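You operate a simulated robot arm through the tools that you are given. There is no shell and no other tool. Be economical: measure what you need, move in short steps, check, and stop when the job is done.

You are at the controls of a simulated robot arm. One attempt, no reset.

TASK
Take the round cheese from the top of the low bench and put it on the white small board.

Only the result counts: the job must be done as asked and must still hold three seconds after the hand-in. Knocking over, shifting, dropping, spilling or breaking anything else fails it.

THE ROBOT
A 7-joint arm with a two-finger parallel gripper, fixed in place. Base frame: the origin is at the foot of the arm, x ahead of it, y to its left, z up; the work surface is at about z = 76. Readings come in cm, degrees, newtons and seconds.
With the tool pointing down near the work surface it reaches from about 20 to 68 cm from the base axis. Its first joint turns from -66.0 to 66.0 degrees. Payload 2.4 kg.
Tool frame: the origin (TCP) lies between the finger pads and is the grasp point; the fingertips stand 3 cm ahead of it; z points along the fingers, y is the line along which they close. Largest opening 9.4 cm; finger width 2.8, thickness 1; the body of the gripper, 5 by 9.6 cm, starts 5.5 cm behind the TCP.
Orientation is that of the tool frame in the base frame, as a unit quaternion [x, y, z, w]. With the fingers straight down and closing along the base's y, the tool's x points along the base's -x, its y along +y and its z along -z.

THE INTERFACE
- The arm moves only by the tool servo_tool. Its argument "series" is a list of rows, each a list of 7 numbers: the shift along the tool's x, y, z in units of 25 mm (1.0 is 25 mm), then the turn, a rotation vector about the tool's x, y, z in units of 8 degrees (1.0 is 8 degrees), then the gripper command, from -1 (fully open) to 1 (shut), values between in proportion. In form: [[tx, ty, tz, wx, wy, wz, grip], ...]. A call has 1 to 10 rows; each row shifts and turns the commanded pose from where the row before left it, along the tool's axes as they then stand. A call with a number of a shift or a turn outside -1 to 1 is refused whole. Rows are played at 5 a second. More than 5 cm and 8.6 degrees between two rows, or a gripper value outside its range, and nothing of the call is played. A pose out of reach is approached as far as the arm can. The call stops where the force on the tool passes 40 N (or 10 N more than at its start, if that is more) or the arm is blocked; 0.2 s more then pass. The fingers move at their own pace (about 15.3 cm/s each) and stop on an object; they squeeze with about 34 N. The grip force told is the motor's: it shows also when the fingers shut on nothing. Time passes only in rows, and 0.2 s behind the last, so rows that do not move let the fingers close. It gives the time, the measured TCP pose, the force on the tool (base axes), the opening and the grip force at its end, in the units of the frame above (readings bear some noise).
- Cameras (640 x 400 px; columns grow to the right, rows downward): "scene" is fixed at [2.35, 44.95, 144.98]; the picture's right is [-0.88, -0.47, 0.00], its down [-0.25, 0.47, -0.85] and it looks along [0.40, -0.75, -0.53] (base axes); focal length 372 px, centre (320, 200). "wrist" rides on the gripper at [-3.7, 0, -5.8] in the tool frame; the picture's right is [0.00, -1.00, 0.00], its down [0.97, 0.00, -0.24] and it looks along [0.24, 0.00, 0.97] (tool axes); focal length 218 px, centre (320, 200). There is no depth. A picture from a camera that has moved, and an enlarged one, comes with that camera's place and axes in the base frame and with its lens. The place of the scene camera against the robot may be out by one fixed shift of up to 1.8 cm in any direction.
- snapshot(camera): a new picture of that camera. The clock stands still meanwhile.
- zoom(camera, box): a new picture of the part [left, top, right, bottom] of that camera's present view, enlarged. The clock stands still meanwhile.
- sign_off(): hands the job in; it is judged then, once.

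Go step by step. Nothing tells you positions but the pictures and the camera data: compare them with the known pose of the tool, close in by small moves and look again before you grip or let go. The budget is 90 turns and 36 pictures, counting those below and the enlarged ones. Unless the task says otherwise, let go and move clear before handing in, and close with one line.

The tools are called as a command line: name --pt "numbers of a row" for each row, then --argument value for the rest, lists and objects as JSON in quotes. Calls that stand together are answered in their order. servo_tool: Moves the arm, as the interface text tells. Its arguments: {"type":"object","properties":{"series":{"type":"array","items":{"type":"array","items":{"type":"number"}}}},"required":["series"]} The other tools are called the same way: snapshot (camera) takes a picture; zoom (camera, box) takes an enlarged picture of a part of a camera's view; sign_off () hands the job in.

At the start:

```text
time_s: 0.0
eef_pos: [27.03, -28.13, 102.19]
ee_rot: [0.0, 1.0, 0.0, 0.0]
force: [0.5, -0.3, 0.6]
width: 9.38
gripper_force: 0.2
```

scene: 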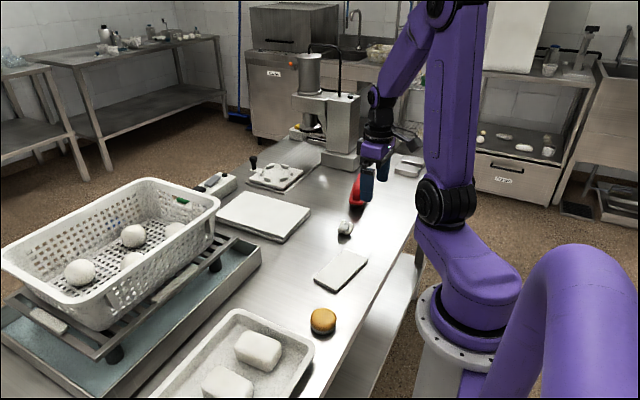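
wrist: 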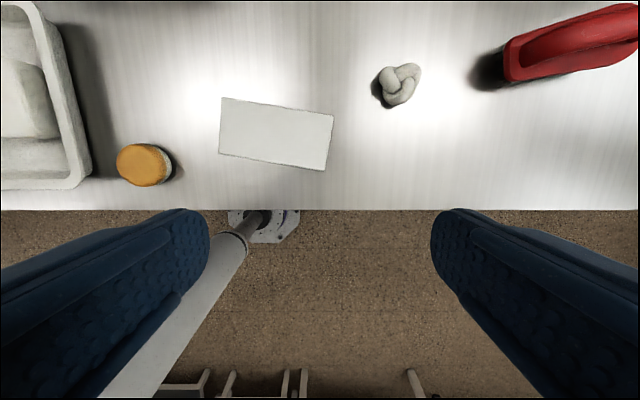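

The orange round item near (28, -4) looks like the cheese, and the small white plate near (32, -22) looks like the board. I'll enlarge both to check.

zoom --camera "scene" --box '[240, 200, 420, 360]'

zoom --camera "scene" --box '[200, 100, 440, 250]'

zoom --camera "scene" --box '[0, 170, 270, 400]'

```text
2.50 times, centred on (330, 280) of scene
camera zoom: at [2.35, 44.95, 144.98], right [-0.88, -0.47, 0.0], down [-0.25, 0.47, -0.85], along [0.4, -0.75, -0.53], focal length 931 px, centre (295, 0)
```

zoom: 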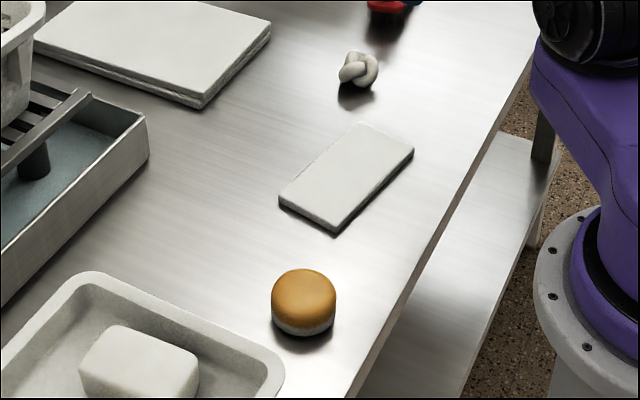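

```text
2.67 times, centred on (320, 175) of scene
camera zoom: at [2.35, 44.95, 144.98], right [-0.88, -0.47, 0.0], down [-0.25, 0.47, -0.85], along [0.4, -0.75, -0.53], focal length 993 px, centre (320, 267)
```

zoom: 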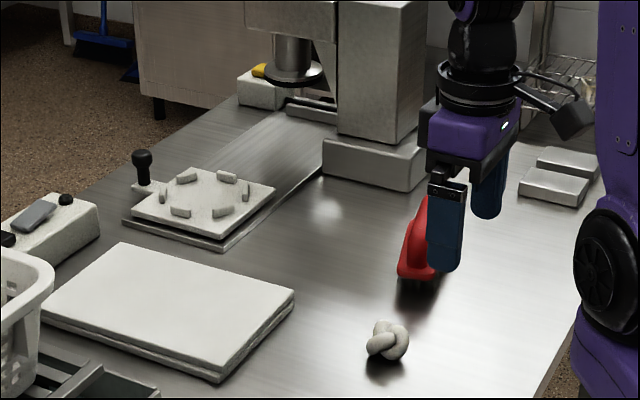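

```text
1.74 times, centred on (135, 285) of scene
camera zoom: at [2.35, 44.95, 144.98], right [-0.88, -0.47, 0.0], down [-0.25, 0.47, -0.85], along [0.4, -0.75, -0.53], focal length 648 px, centre (642, 52)
```

zoom: 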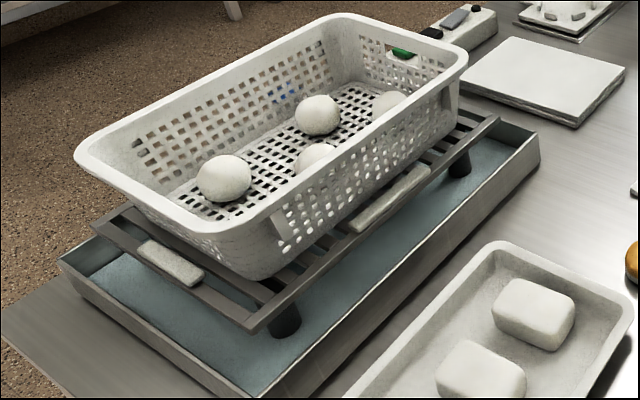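

The orange wheel is the round cheese, about 5.8 cm across, and it sits on the bench top next to the tray. I'll move above it with the tool still high and then look again.

servo_tool --pt "0 0.9 0 0 0 0 -1" --pt "0 0.96 0 0 0 0 -1" --pt "0 0.96 0 0 0 0 -1" --pt "0 0.96 0 0 0 0 -1" --pt "0 0.96 0 0 0 0 -1" --pt "0 0.96 0 0 0 0 -1" --pt "0 0.96 0 0 0 0 -1" --pt "0 0.96 0 0 0 0 -1" --pt "0 0.96 0.5 0 0 0 -1" --pt "0 0.96 0.5 0 0 0 -1"

snapshot --camera "wrist"

```text
time_s: 2.2
eef_pos: [27.07, -5.0, 99.58]
ee_rot: [0.001, 1.0, 0.0, -0.001]
force: [-0.7, 0.2, 0.0]
width: 9.41
gripper_force: 0.1
out of reach, approached as far as the arm can: row 5
```

```text
30 pictures are left
camera wrist: at [30.83, -5.14, 105.42], right [0.0, -1.0, 0.0], down [-0.97, 0.0, 0.24], along [-0.24, 0.0, -0.97], focal length 218 px, centre (320, 200)
```

wrist: 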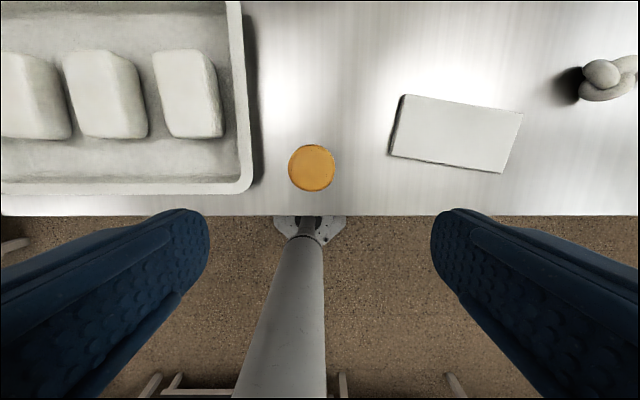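

The cheese is centred near (28.4, -4.2), its top is about 5.6 cm across, and the tray rim is near y = 3. I'll line up with it, narrow the opening somewhat and go down partway.

servo_tool --pt "-0.5 0 0.5 0 0 0 -0.75" --pt "0 0 0.9 0 0 0 -0.75" --pt "0 0 0.9 0 0 0 -0.75" --pt "0 0 0.9 0 0 0 -0.75" --pt "0 0 0.9 0 0 0 -0.75" --pt "0 0 0 0 0 0 -0.75"

snapshot --camera "wrist"

zoom --camera "scene" --box '[240, 240, 400, 360]'

```text
time_s: 3.6
eef_pos: [28.26, -4.94, 89.55]
ee_rot: [-0.001, 1.0, 0.0, 0.0]
force: [0.6, -0.1, -0.3]
width: 8.21
gripper_force: 0.1
```

```text
29 pictures are left
camera wrist: at [32.15, -5.05, 95.36], right [0.0, -1.0, 0.0], down [-0.97, 0.0, 0.24], along [-0.24, 0.0, -0.97], focal length 218 px, centre (320, 200)
```

wrist: 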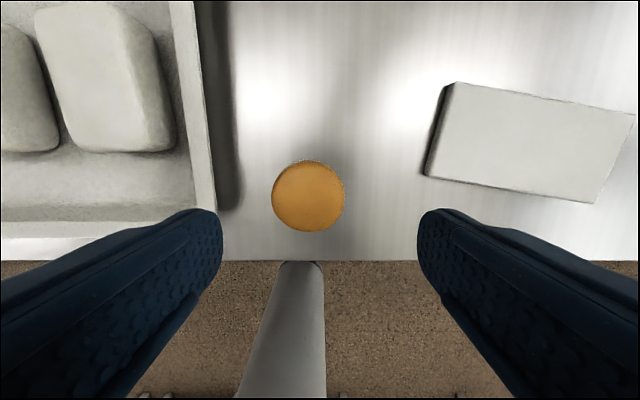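

```text
3.33 times, centred on (320, 300) of scene
camera zoom: at [2.36, 44.95, 144.98], right [-0.88, -0.47, 0.0], down [-0.25, 0.47, -0.85], along [0.4, -0.75, -0.53], focal length 1242 px, centre (320, -133)
```

zoom: 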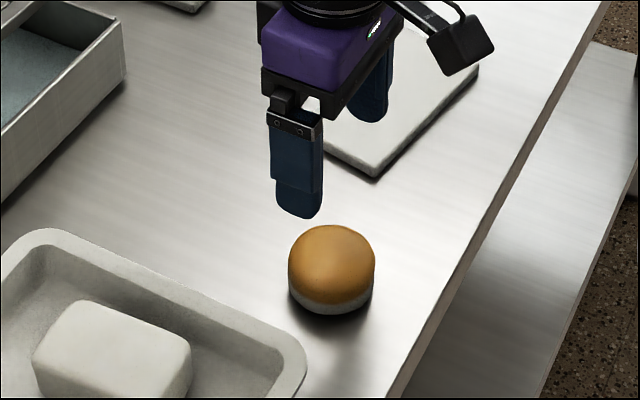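

The cheese is at about (28.3, -4.15). I'll shift 0.8 cm in y and go down until the fingertips are just above the bench.

servo_tool --pt "0 0.32 0.4 0 0 0 -0.75" --pt "0 0 0.9 0 0 0 -0.75" --pt "0 0 0.9 0 0 0 -0.75" --pt "0 0 0.6 0 0 0 -0.75" --pt "0 0 0 0 0 0 -0.75"

snapshot --camera "wrist"

zoom --camera "scene" --box '[240, 240, 400, 360]'

```text
time_s: 4.8
eef_pos: [28.39, -4.08, 82.56]
ee_rot: [0.001, 1.0, 0.0, 0.0]
force: [0.0, -0.4, 0.4]
width: 8.2
gripper_force: 0.1
```

```text
27 pictures are left
camera wrist: at [32.29, -4.22, 88.19], right [0.0, -1.0, 0.0], down [-0.97, 0.0, 0.24], along [-0.24, 0.0, -0.97], focal length 218 px, centre (320, 200)
```

wrist: 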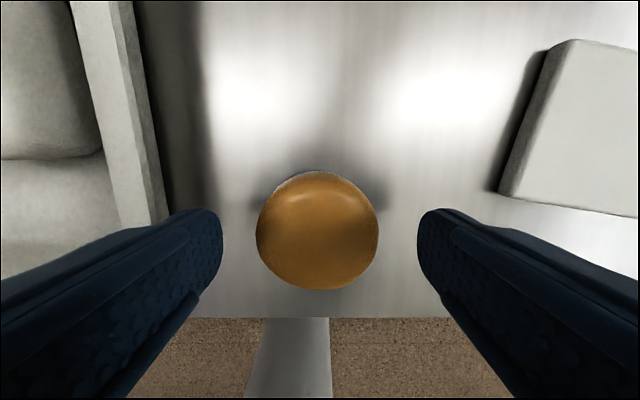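

```text
3.33 times, centred on (320, 300) of scene
camera zoom: at [2.36, 44.95, 144.98], right [-0.88, -0.47, 0.0], down [-0.25, 0.47, -0.85], along [0.4, -0.75, -0.53], focal length 1242 px, centre (320, -133)
```

zoom: 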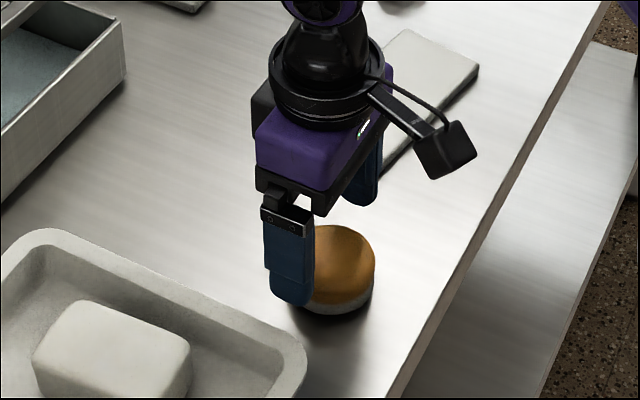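

The fingers straddle the cheese evenly. I'll go down the last 3 cm and close.

servo_tool --pt "0.04 0 0.6 0 0 0 -0.75" --pt "0 0 0.6 0 0 0 -0.75" --pt "0 0 0 0 0 0 -0.75"

snapshot --camera "wrist"

zoom --camera "scene" --box '[270, 260, 390, 350]'

```text
time_s: 5.6
eef_pos: [28.15, -4.05, 79.25]
ee_rot: [0.0, 1.0, -0.001, 0.001]
force: [0.4, 0.7, -0.1]
width: 8.21
gripper_force: 0.1
```

```text
25 pictures are left
camera wrist: at [32.03, -4.22, 85.11], right [0.0, -1.0, 0.0], down [-0.97, 0.0, 0.24], along [-0.24, 0.0, -0.97], focal length 218 px, centre (320, 200)
```

wrist: 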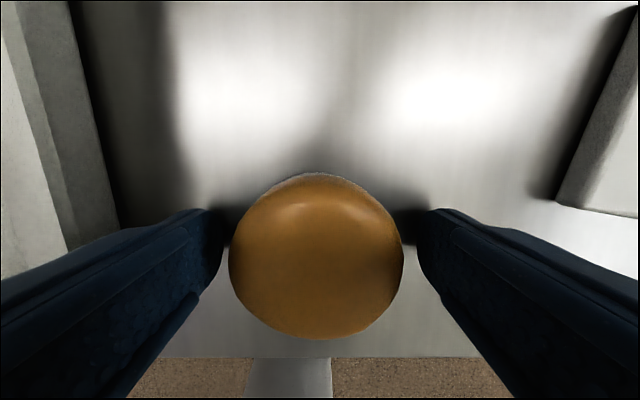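

```text
4.44 times, centred on (330, 305) of scene
camera zoom: at [2.35, 44.95, 144.98], right [-0.88, -0.47, 0.0], down [-0.25, 0.47, -0.85], along [0.4, -0.75, -0.53], focal length 1656 px, centre (276, -267)
```

zoom: 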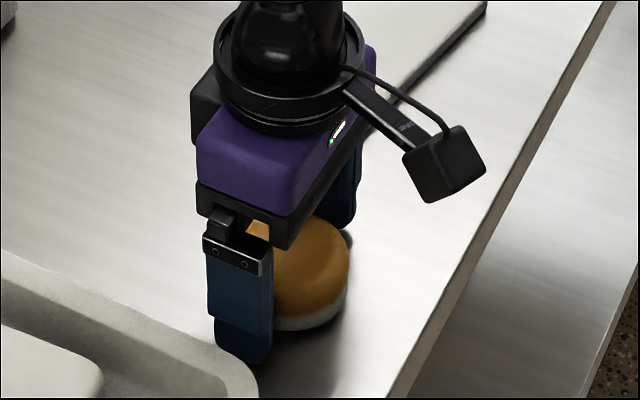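

The cheese is centred between the fingers to within a few millimetres. Closing now.

servo_tool --pt "0.05 0 0 0 0 0 -0.3" --pt "0 0 0 0 0 0 0.3" --pt "0 0 0 0 0 0 1" --pt "0 0 0 0 0 0 1" --pt "0 0 -0.3 0 0 0 1" --pt "0 0 -0.5 0 0 0 1" --pt "0 0 -0.6 0 0 0 1" --pt "0 0 -0.6 0 0 0 1" --pt "0 0 -0.6 0 0 0 1" --pt "0 0 0 0 0 0 1"

snapshot --camera "wrist"

snapshot --camera "scene"

```text
time_s: 7.8
eef_pos: [28.08, -4.22, 86.04]
ee_rot: [0.0, 1.0, -0.001, 0.0]
force: [0.0, -0.4, -0.1]
width: 0.0
gripper_force: 33.1
```

```text
23 pictures are left
camera wrist: at [31.9, -4.28, 91.83], right [0.0, -1.0, 0.0], down [-0.97, 0.0, 0.24], along [-0.24, 0.0, -0.97], focal length 218 px, centre (320, 200)
```

wrist: 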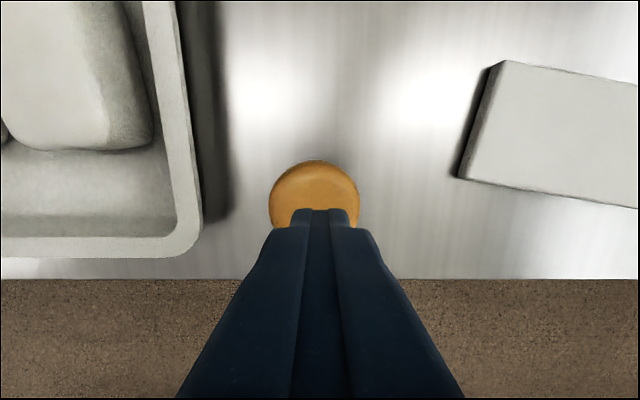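

```text
22 pictures are left
```

scene: 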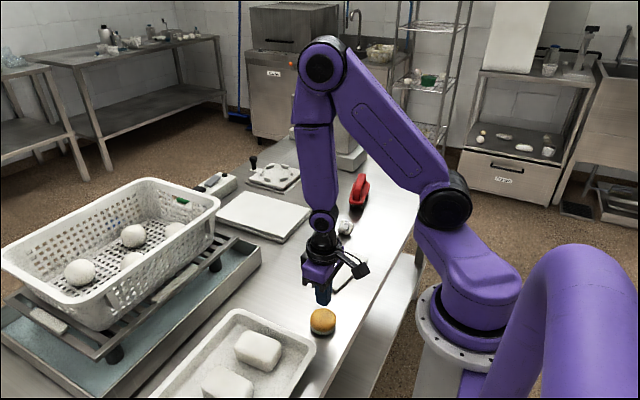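

The fingers shut to zero. The cheese slipped out and is still in its old place, about (28.2, -4.0), and it is only about 2.5 cm tall. I'll open, go down slightly lower, and this time check the closure before lifting.

servo_tool --pt "0 0.04 0 0 0 0 -0.75" --pt "0 0 0 0 0 0 -0.75" --pt "0 0 0.7 0 0 0 -0.75" --pt "0 0 0.8 0 0 0 -0.75" --pt "0 0 0.8 0 0 0 -0.75" --pt "0 0 0.3 0 0 0 -0.75" --pt "0 0 0.1 0 0 0 -0.75" --pt "0 0 0 0 0 0 -0.75"

servo_tool --pt "0 0 0 0 0 0 -0.4" --pt "0 0 0 0 0 0 -0.2" --pt "0 0 0 0 0 0 -0.15"

snapshot --camera "wrist"

zoom --camera "scene" --box '[270, 260, 390, 350]'

```text
time_s: 9.6
eef_pos: [28.05, -4.11, 79.18]
ee_rot: [0.0, 1.0, 0.0, 0.0]
force: [0.2, 0.0, 0.4]
width: 8.23
gripper_force: 0.0
```

```text
time_s: 10.4
eef_pos: [28.18, -4.05, 79.21]
ee_rot: [0.0, 1.0, -0.001, 0.0]
force: [-0.2, -0.5, -0.3]
width: 5.8
gripper_force: 34.0
```

```text
21 pictures are left
camera wrist: at [31.93, -4.14, 84.97], right [0.0, -1.0, 0.0], down [-0.97, 0.0, 0.24], along [-0.24, 0.0, -0.97], focal length 218 px, centre (320, 200)
```

wrist: 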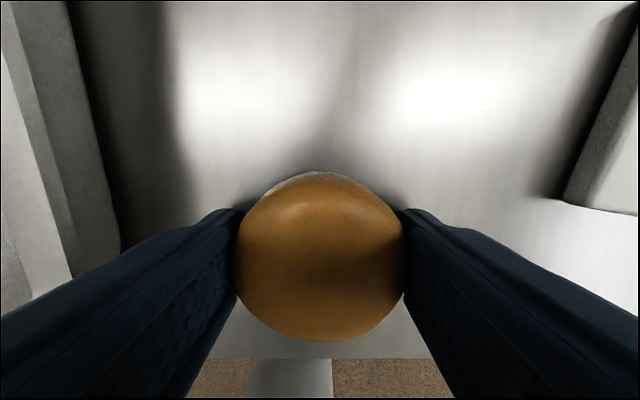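

```text
4.44 times, centred on (330, 305) of scene
camera zoom: at [2.36, 44.95, 144.98], right [-0.88, -0.47, 0.0], down [-0.25, 0.47, -0.85], along [0.4, -0.75, -0.53], focal length 1656 px, centre (276, -267)
```

zoom: 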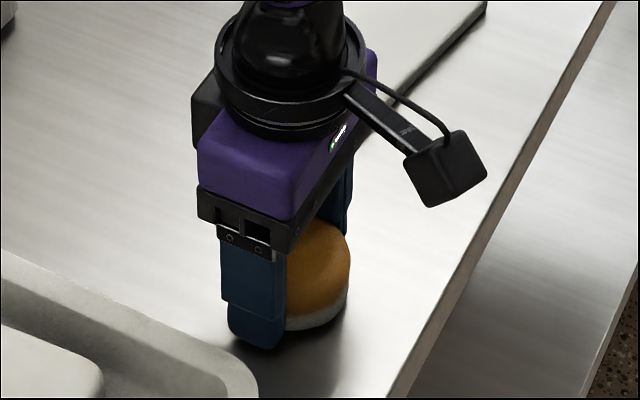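

The cheese is held now at 5.8 cm width and 34 N. I'll lift very gently and check the width as I go.

servo_tool --pt "0 0 0 0 0 0 0.2" --pt "0 0 -0.08 0 0 0 0.2" --pt "0 0 -0.08 0 0 0 0.2" --pt "0 0 -0.08 0 0 0 0.2" --pt "0 0 0 0 0 0 0.2"

zoom --camera "scene" --box '[270, 260, 390, 350]'

```text
time_s: 11.6
eef_pos: [28.06, -4.14, 79.68]
ee_rot: [0.0, 1.0, -0.001, 0.0]
force: [0.2, 0.2, -0.1]
width: 5.82
gripper_force: 33.5
```

```text
4.44 times, centred on (330, 305) of scene
camera zoom: at [2.36, 44.95, 144.98], right [-0.88, -0.47, 0.0], down [-0.25, 0.47, -0.85], along [0.4, -0.75, -0.53], focal length 1656 px, centre (276, -267)
```

zoom: 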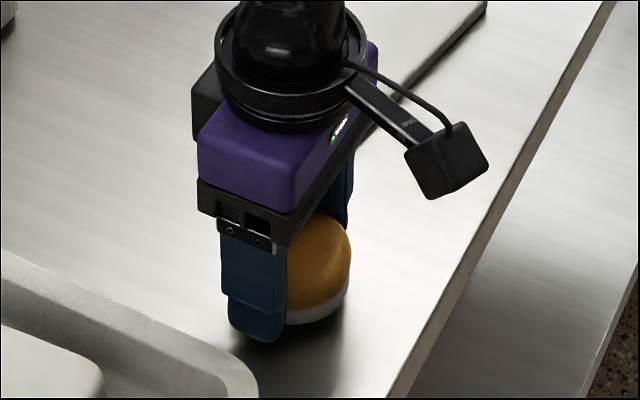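

It is lifting together with the fingers. I'll continue slowly.

servo_tool --pt "0 0 -0.1 0 0 0 0.2" --pt "0 0 -0.12 0 0 0 0.2" --pt "0 0 -0.12 0 0 0 0.2" --pt "0 0 -0.12 0 0 0 0.2" --pt "0 0 -0.1 0 0 0 0.2" --pt "0 0 0 0 0 0 0.2"

zoom --camera "scene" --box '[270, 260, 390, 350]'

snapshot --camera "wrist"

```text
time_s: 13.0
eef_pos: [28.02, -3.98, 81.18]
ee_rot: [0.0, 1.0, 0.0, 0.0]
force: [-0.1, 0.6, -0.1]
width: 5.77
gripper_force: 34.0
```

```text
4.44 times, centred on (330, 305) of scene
camera zoom: at [2.36, 44.94, 144.98], right [-0.88, -0.47, 0.0], down [-0.25, 0.47, -0.85], along [0.4, -0.75, -0.53], focal length 1656 px, centre (276, -267)
```

zoom: 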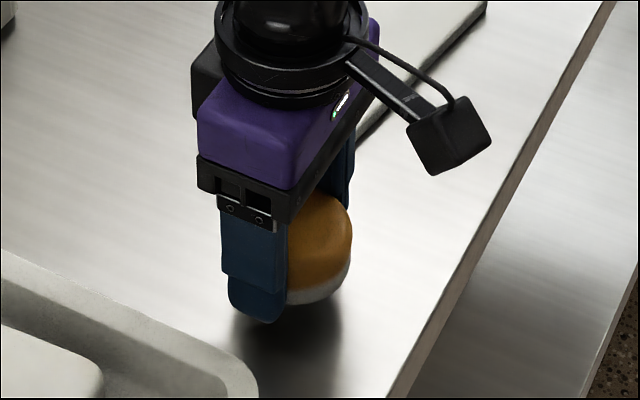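

```text
17 pictures are left
camera wrist: at [31.88, -4.14, 86.97], right [0.0, -1.0, 0.0], down [-0.97, 0.0, 0.24], along [-0.24, 0.0, -0.97], focal length 218 px, centre (320, 200)
```

wrist: 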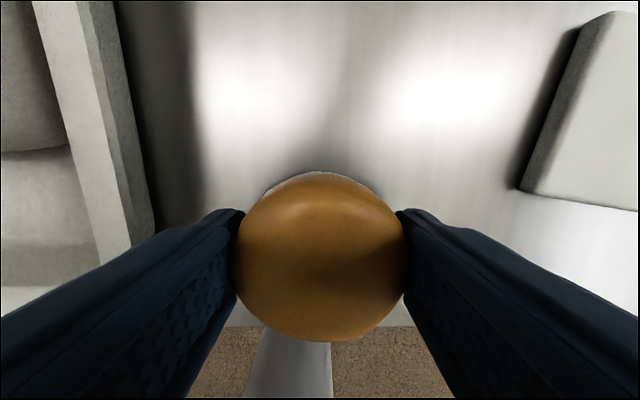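

The cheese is holding. I'll raise it a bit more, then carry it slowly toward the board.

servo_tool --pt "0 0 -0.1 0 0 0 0.2" --pt "0 0 -0.15 0 0 0 0.2" --pt "0 0 -0.15 0 0 0 0.2" --pt "0 -0.05 -0.15 0 0 0 0.2" --pt "-0.05 -0.1 -0.15 0 0 0 0.2" --pt "-0.08 -0.2 -0.1 0 0 0 0.2" --pt "-0.08 -0.25 0 0 0 0 0.2" --pt "-0.08 -0.25 0 0 0 0 0.2" --pt "-0.08 -0.25 0 0 0 0 0.2" --pt "-0.08 -0.25 0 0 0 0 0.2"

```text
time_s: 15.2
eef_pos: [29.16, -7.45, 83.13]
ee_rot: [0.001, 1.0, -0.001, 0.001]
force: [-0.1, 0.2, -1.4]
width: 5.78
gripper_force: 34.3
```

The width is still 5.78 cm, so the cheese is held. I'll keep carrying it.

servo_tool --pt "-0.08 -0.25 0 0 0 0 0.2" --pt "-0.1 -0.3 0 0 0 0 0.2" --pt "-0.1 -0.3 0 0 0 0 0.2" --pt "-0.1 -0.3 0 0 0 0 0.2" --pt "-0.1 -0.3 0 0 0 0 0.2" --pt "-0.1 -0.3 0 0 0 0 0.2" --pt "-0.1 -0.3 0 0 0 0 0.2" --pt "-0.1 -0.3 0 0 0 0 0.2" --pt "-0.1 -0.3 0 0 0 0 0.2" --pt "-0.08 -0.25 0 0 0 0 0.2"

snapshot --camera "wrist"

zoom --camera "scene" --box '[270, 200, 430, 320]'

```text
time_s: 17.4
eef_pos: [31.59, -14.79, 83.24]
ee_rot: [-0.001, 1.0, 0.0, 0.0]
force: [-0.3, -0.2, -0.9]
width: 5.79
gripper_force: 34.3
```

```text
16 pictures are left
camera wrist: at [35.41, -14.88, 88.98], right [0.0, -1.0, 0.0], down [-0.97, 0.0, 0.24], along [-0.24, 0.0, -0.97], focal length 218 px, centre (320, 200)
```

wrist: 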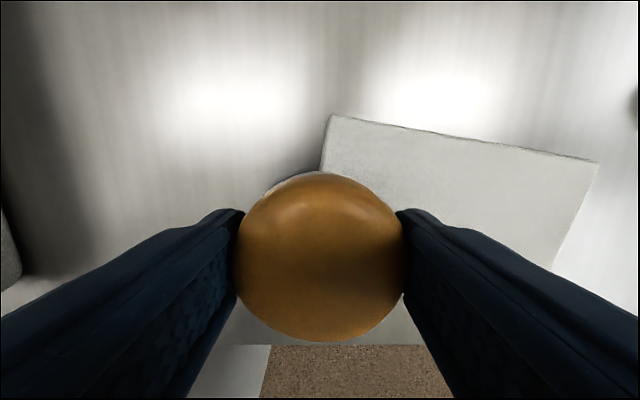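

```text
3.33 times, centred on (350, 260) of scene
camera zoom: at [2.36, 44.94, 144.98], right [-0.88, -0.47, 0.0], down [-0.25, 0.47, -0.85], along [0.4, -0.75, -0.53], focal length 1242 px, centre (220, 0)
```

zoom: 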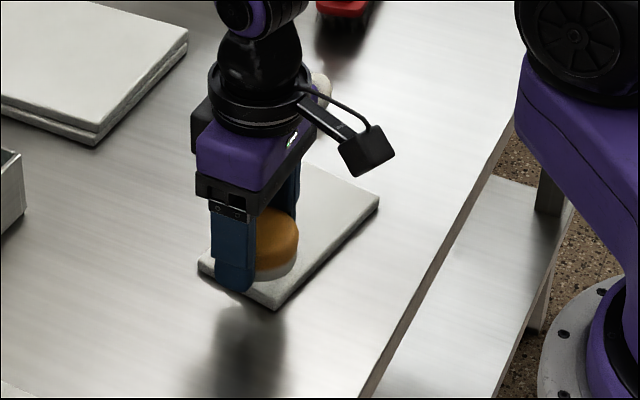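

The board's centre works out to about (32.2, -21.8), and the board is roughly 14 × 7 cm. I'll carry the cheese the remaining 7 cm.

servo_tool --pt "-0.03 -0.2 0 0 0 0 0.2" --pt "-0.03 -0.3 0 0 0 0 0.2" --pt "-0.03 -0.32 0 0 0 0 0.2" --pt "-0.03 -0.32 0 0 0 0 0.2" --pt "-0.03 -0.32 0 0 0 0 0.2" --pt "-0.03 -0.32 0 0 0 0 0.2" --pt "-0.03 -0.32 0 0 0 0 0.2" --pt "-0.03 -0.32 0 0 0 0 0.2" --pt "0 -0.25 0 0 0 0 0.2" --pt "0 -0.1 0 0 0 0 0.2"

snapshot --camera "wrist"

zoom --camera "scene" --box '[270, 200, 430, 320]'

```text
time_s: 19.6
eef_pos: [32.21, -21.65, 83.21]
ee_rot: [-0.002, 1.0, 0.0, 0.0]
force: [0.2, -0.4, -0.7]
width: 5.79
gripper_force: 34.5
```

```text
14 pictures are left
camera wrist: at [36.05, -21.68, 88.9], right [0.0, -1.0, 0.0], down [-0.97, 0.0, 0.24], along [-0.24, 0.0, -0.97], focal length 218 px, centre (320, 200)
```

wrist: 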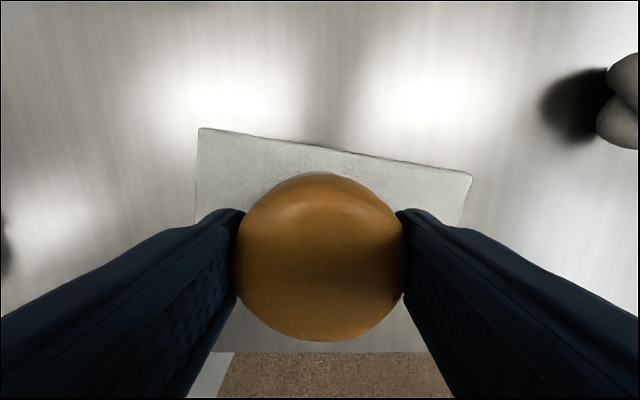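

```text
3.33 times, centred on (350, 260) of scene
camera zoom: at [2.36, 44.94, 144.98], right [-0.88, -0.47, 0.0], down [-0.25, 0.47, -0.85], along [0.4, -0.75, -0.53], focal length 1242 px, centre (220, 0)
```

zoom: 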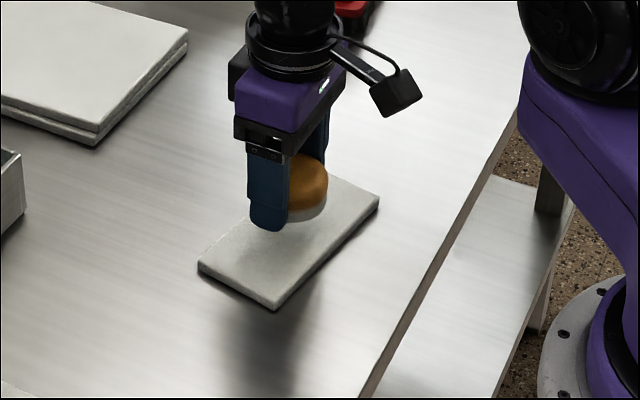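

The cheese is over the middle of the board. I'll lower it slowly.

servo_tool --pt "0 0 0.1 0 0 0 0.2" --pt "0 0 0.15 0 0 0 0.2" --pt "0 0 0.15 0 0 0 0.2" --pt "0 0 0.15 0 0 0 0.2" --pt "0 0 0.15 0 0 0 0.2" --pt "0 0 0.1 0 0 0 0.2" --pt "0 0 0.05 0 0 0 0.2" --pt "0 0 0 0 0 0 0.2"

zoom --camera "scene" --box '[300, 215, 380, 275]'

```text
time_s: 21.4
eef_pos: [32.23, -21.57, 81.01]
ee_rot: [0.0, 1.0, 0.0, -0.001]
force: [0.0, -1.0, -1.8]
width: 5.77
gripper_force: 33.7
```

```text
6.67 times, centred on (340, 245) of scene
camera zoom: at [2.36, 44.94, 144.98], right [-0.88, -0.47, 0.0], down [-0.25, 0.47, -0.85], along [0.4, -0.75, -0.53], focal length 2483 px, centre (187, -100)
```

zoom: 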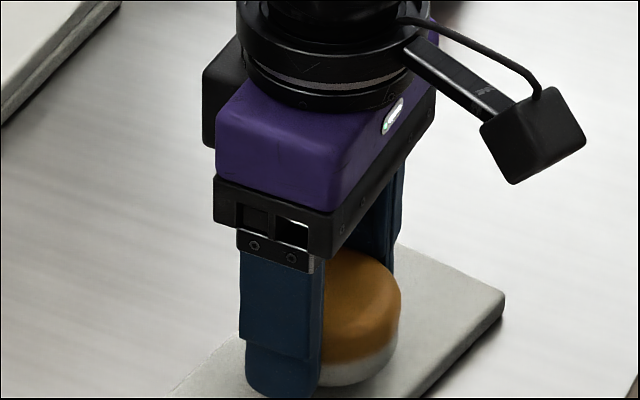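

The cheese is nearly down. I'll go on in millimetre steps while watching the force.

servo_tool --pt "0 0 0.05 0 0 0 0.2" --pt "0 0 0.05 0 0 0 0.2" --pt "0 0 0 0 0 0 0.2"

servo_tool --pt "0 0 0.04 0 0 0 0.2" --pt "0 0 0.04 0 0 0 0.2" --pt "0 0 0 0 0 0 0.2"

```text
time_s: 22.2
eef_pos: [32.26, -21.55, 80.86]
ee_rot: [-0.001, 1.0, 0.0, 0.0]
force: [-0.8, 0.7, -0.5]
width: 5.76
gripper_force: 33.9
```

```text
time_s: 23.0
eef_pos: [32.22, -21.58, 80.7]
ee_rot: [0.0, 1.0, 0.0, 0.0]
force: [0.6, 0.3, -0.9]
width: 5.78
gripper_force: 34.0
```

servo_tool --pt "0 0 0.04 0 0 0 0.2" --pt "0 0 0.04 0 0 0 0.2" --pt "0 0 0 0 0 0 0.2"

zoom --camera "scene" --box '[300, 225, 380, 285]'

```text
time_s: 23.8
eef_pos: [32.21, -21.59, 80.42]
ee_rot: [0.0, 1.0, 0.0, 0.001]
force: [0.8, 0.5, -0.4]
width: 5.79
gripper_force: 34.2
```

```text
6.67 times, centred on (340, 255) of scene
camera zoom: at [2.36, 44.94, 144.98], right [-0.88, -0.47, 0.0], down [-0.25, 0.47, -0.85], along [0.4, -0.75, -0.53], focal length 2483 px, centre (187, -167)
```

zoom: 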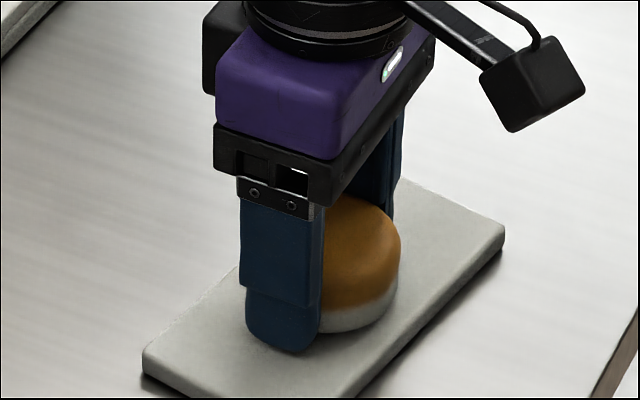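

The cheese is very close to the board, but the force shows no contact yet. I'll continue in small steps.

servo_tool --pt "0 0 0.04 0 0 0 0.2" --pt "0 0 0 0 0 0 0.2"

servo_tool --pt "0 0 0.04 0 0 0 0.2" --pt "0 0 0 0 0 0 0.2"

servo_tool --pt "0 0 0.04 0 0 0 0.2" --pt "0 0 0 0 0 0 0.2"

```text
time_s: 24.4
eef_pos: [32.15, -21.51, 80.43]
ee_rot: [0.001, 1.0, -0.001, 0.0]
force: [-2.5, 1.4, 16.9]
width: 5.77
gripper_force: 33.6
```

```text
time_s: 25.0
eef_pos: [32.2, -21.46, 80.24]
ee_rot: [0.0, 1.0, 0.001, 0.001]
force: [-1.5, 2.2, 31.2]
width: 5.78
gripper_force: 33.6
```

```text
time_s: 25.4
eef_pos: [32.13, -21.55, 80.19]
ee_rot: [-0.001, 1.0, 0.0, 0.0]
force: [-1.9, 1.4, 12.1]
width: 5.77
gripper_force: 33.8
stopped in row 2: the force on the tool passed its limit (the readings are from after the stop); the commanded pose is now the measured one
```

The cheese is in firm contact with the board. I'll ease off slightly, open gently and retreat straight up.

servo_tool --pt "0 0 -0.03 0 0 0 0.2" --pt "0 0 0 0 0 0 -0.3" --pt "0 0 0 0 0 0 -0.5" --pt "0 0 0 0 0 0 -0.8" --pt "0 0 0 0 0 0 -0.8"

snapshot --camera "wrist"

```text
time_s: 26.6
eef_pos: [32.28, -21.59, 80.25]
ee_rot: [-0.001, 1.0, 0.0, 0.0]
force: [-0.6, 0.4, 0.3]
width: 8.43
gripper_force: 0.1
```

```text
10 pictures are left
camera wrist: at [36.06, -21.64, 86.06], right [0.0, -1.0, 0.0], down [-0.97, 0.0, 0.24], along [-0.24, 0.0, -0.97], focal length 218 px, centre (320, 200)
```

wrist: 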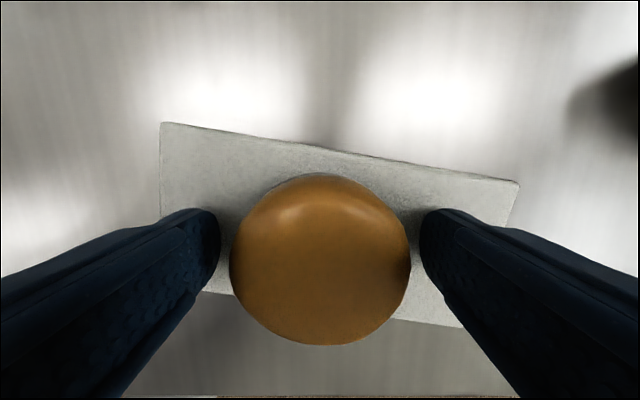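

servo_tool --pt "0 0 -0.2 0 0 0 -0.8" --pt "0 0 -0.5 0 0 0 -0.8" --pt "0 0 -0.8 0 0 0 -0.8" --pt "0 0 -0.9 0 0 0 -0.8" --pt "0 0 -0.9 0 0 0 -0.8" --pt "0 0 -0.9 0 0 0 -0.8" --pt "0 0 -0.9 0 0 0 -0.8" --pt "0 0 0 0 0 0 -0.8"

snapshot --camera "wrist"

zoom --camera "scene" --box '[260, 190, 420, 310]'

```text
time_s: 28.4
eef_pos: [32.11, -21.43, 93.1]
ee_rot: [-0.001, 1.0, 0.0, 0.001]
force: [0.3, -0.5, 0.0]
width: 8.47
gripper_force: 0.0
```

```text
9 pictures are left
camera wrist: at [35.97, -21.63, 98.79], right [0.0, -1.0, 0.0], down [-0.97, 0.0, 0.24], along [-0.24, 0.0, -0.97], focal length 218 px, centre (320, 200)
```

wrist: 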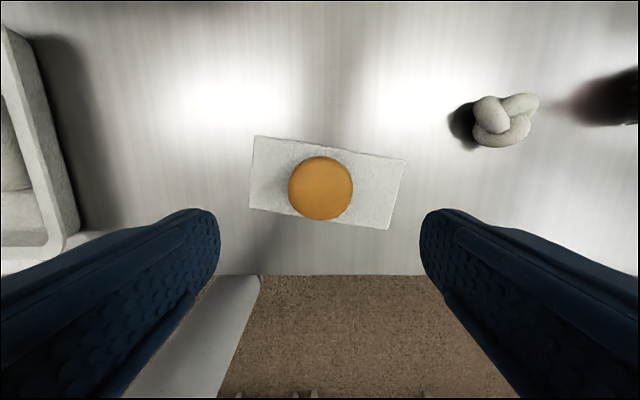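

```text
3.33 times, centred on (340, 250) of scene
camera zoom: at [2.35, 44.95, 144.98], right [-0.88, -0.47, 0.0], down [-0.25, 0.47, -0.85], along [0.4, -0.75, -0.53], focal length 1242 px, centre (253, 33)
```

zoom: 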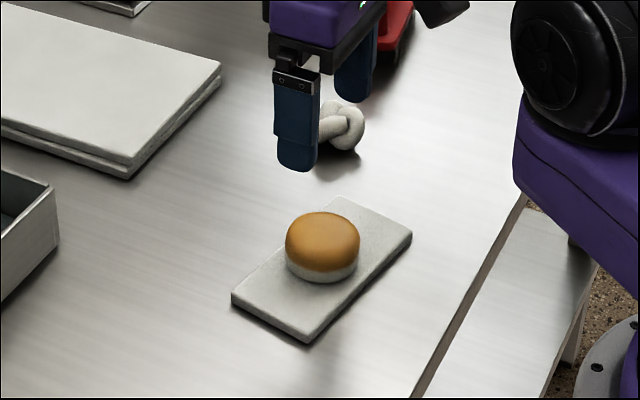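

The cheese rests flat in the middle of the small white board, nothing else appears moved, and the gripper is clear. Handing in.

sign_off

```text
The job is handed in.
```

The round cheese is on the small white board, set down on the second grip after it slipped out of the first, and the job is handed in.
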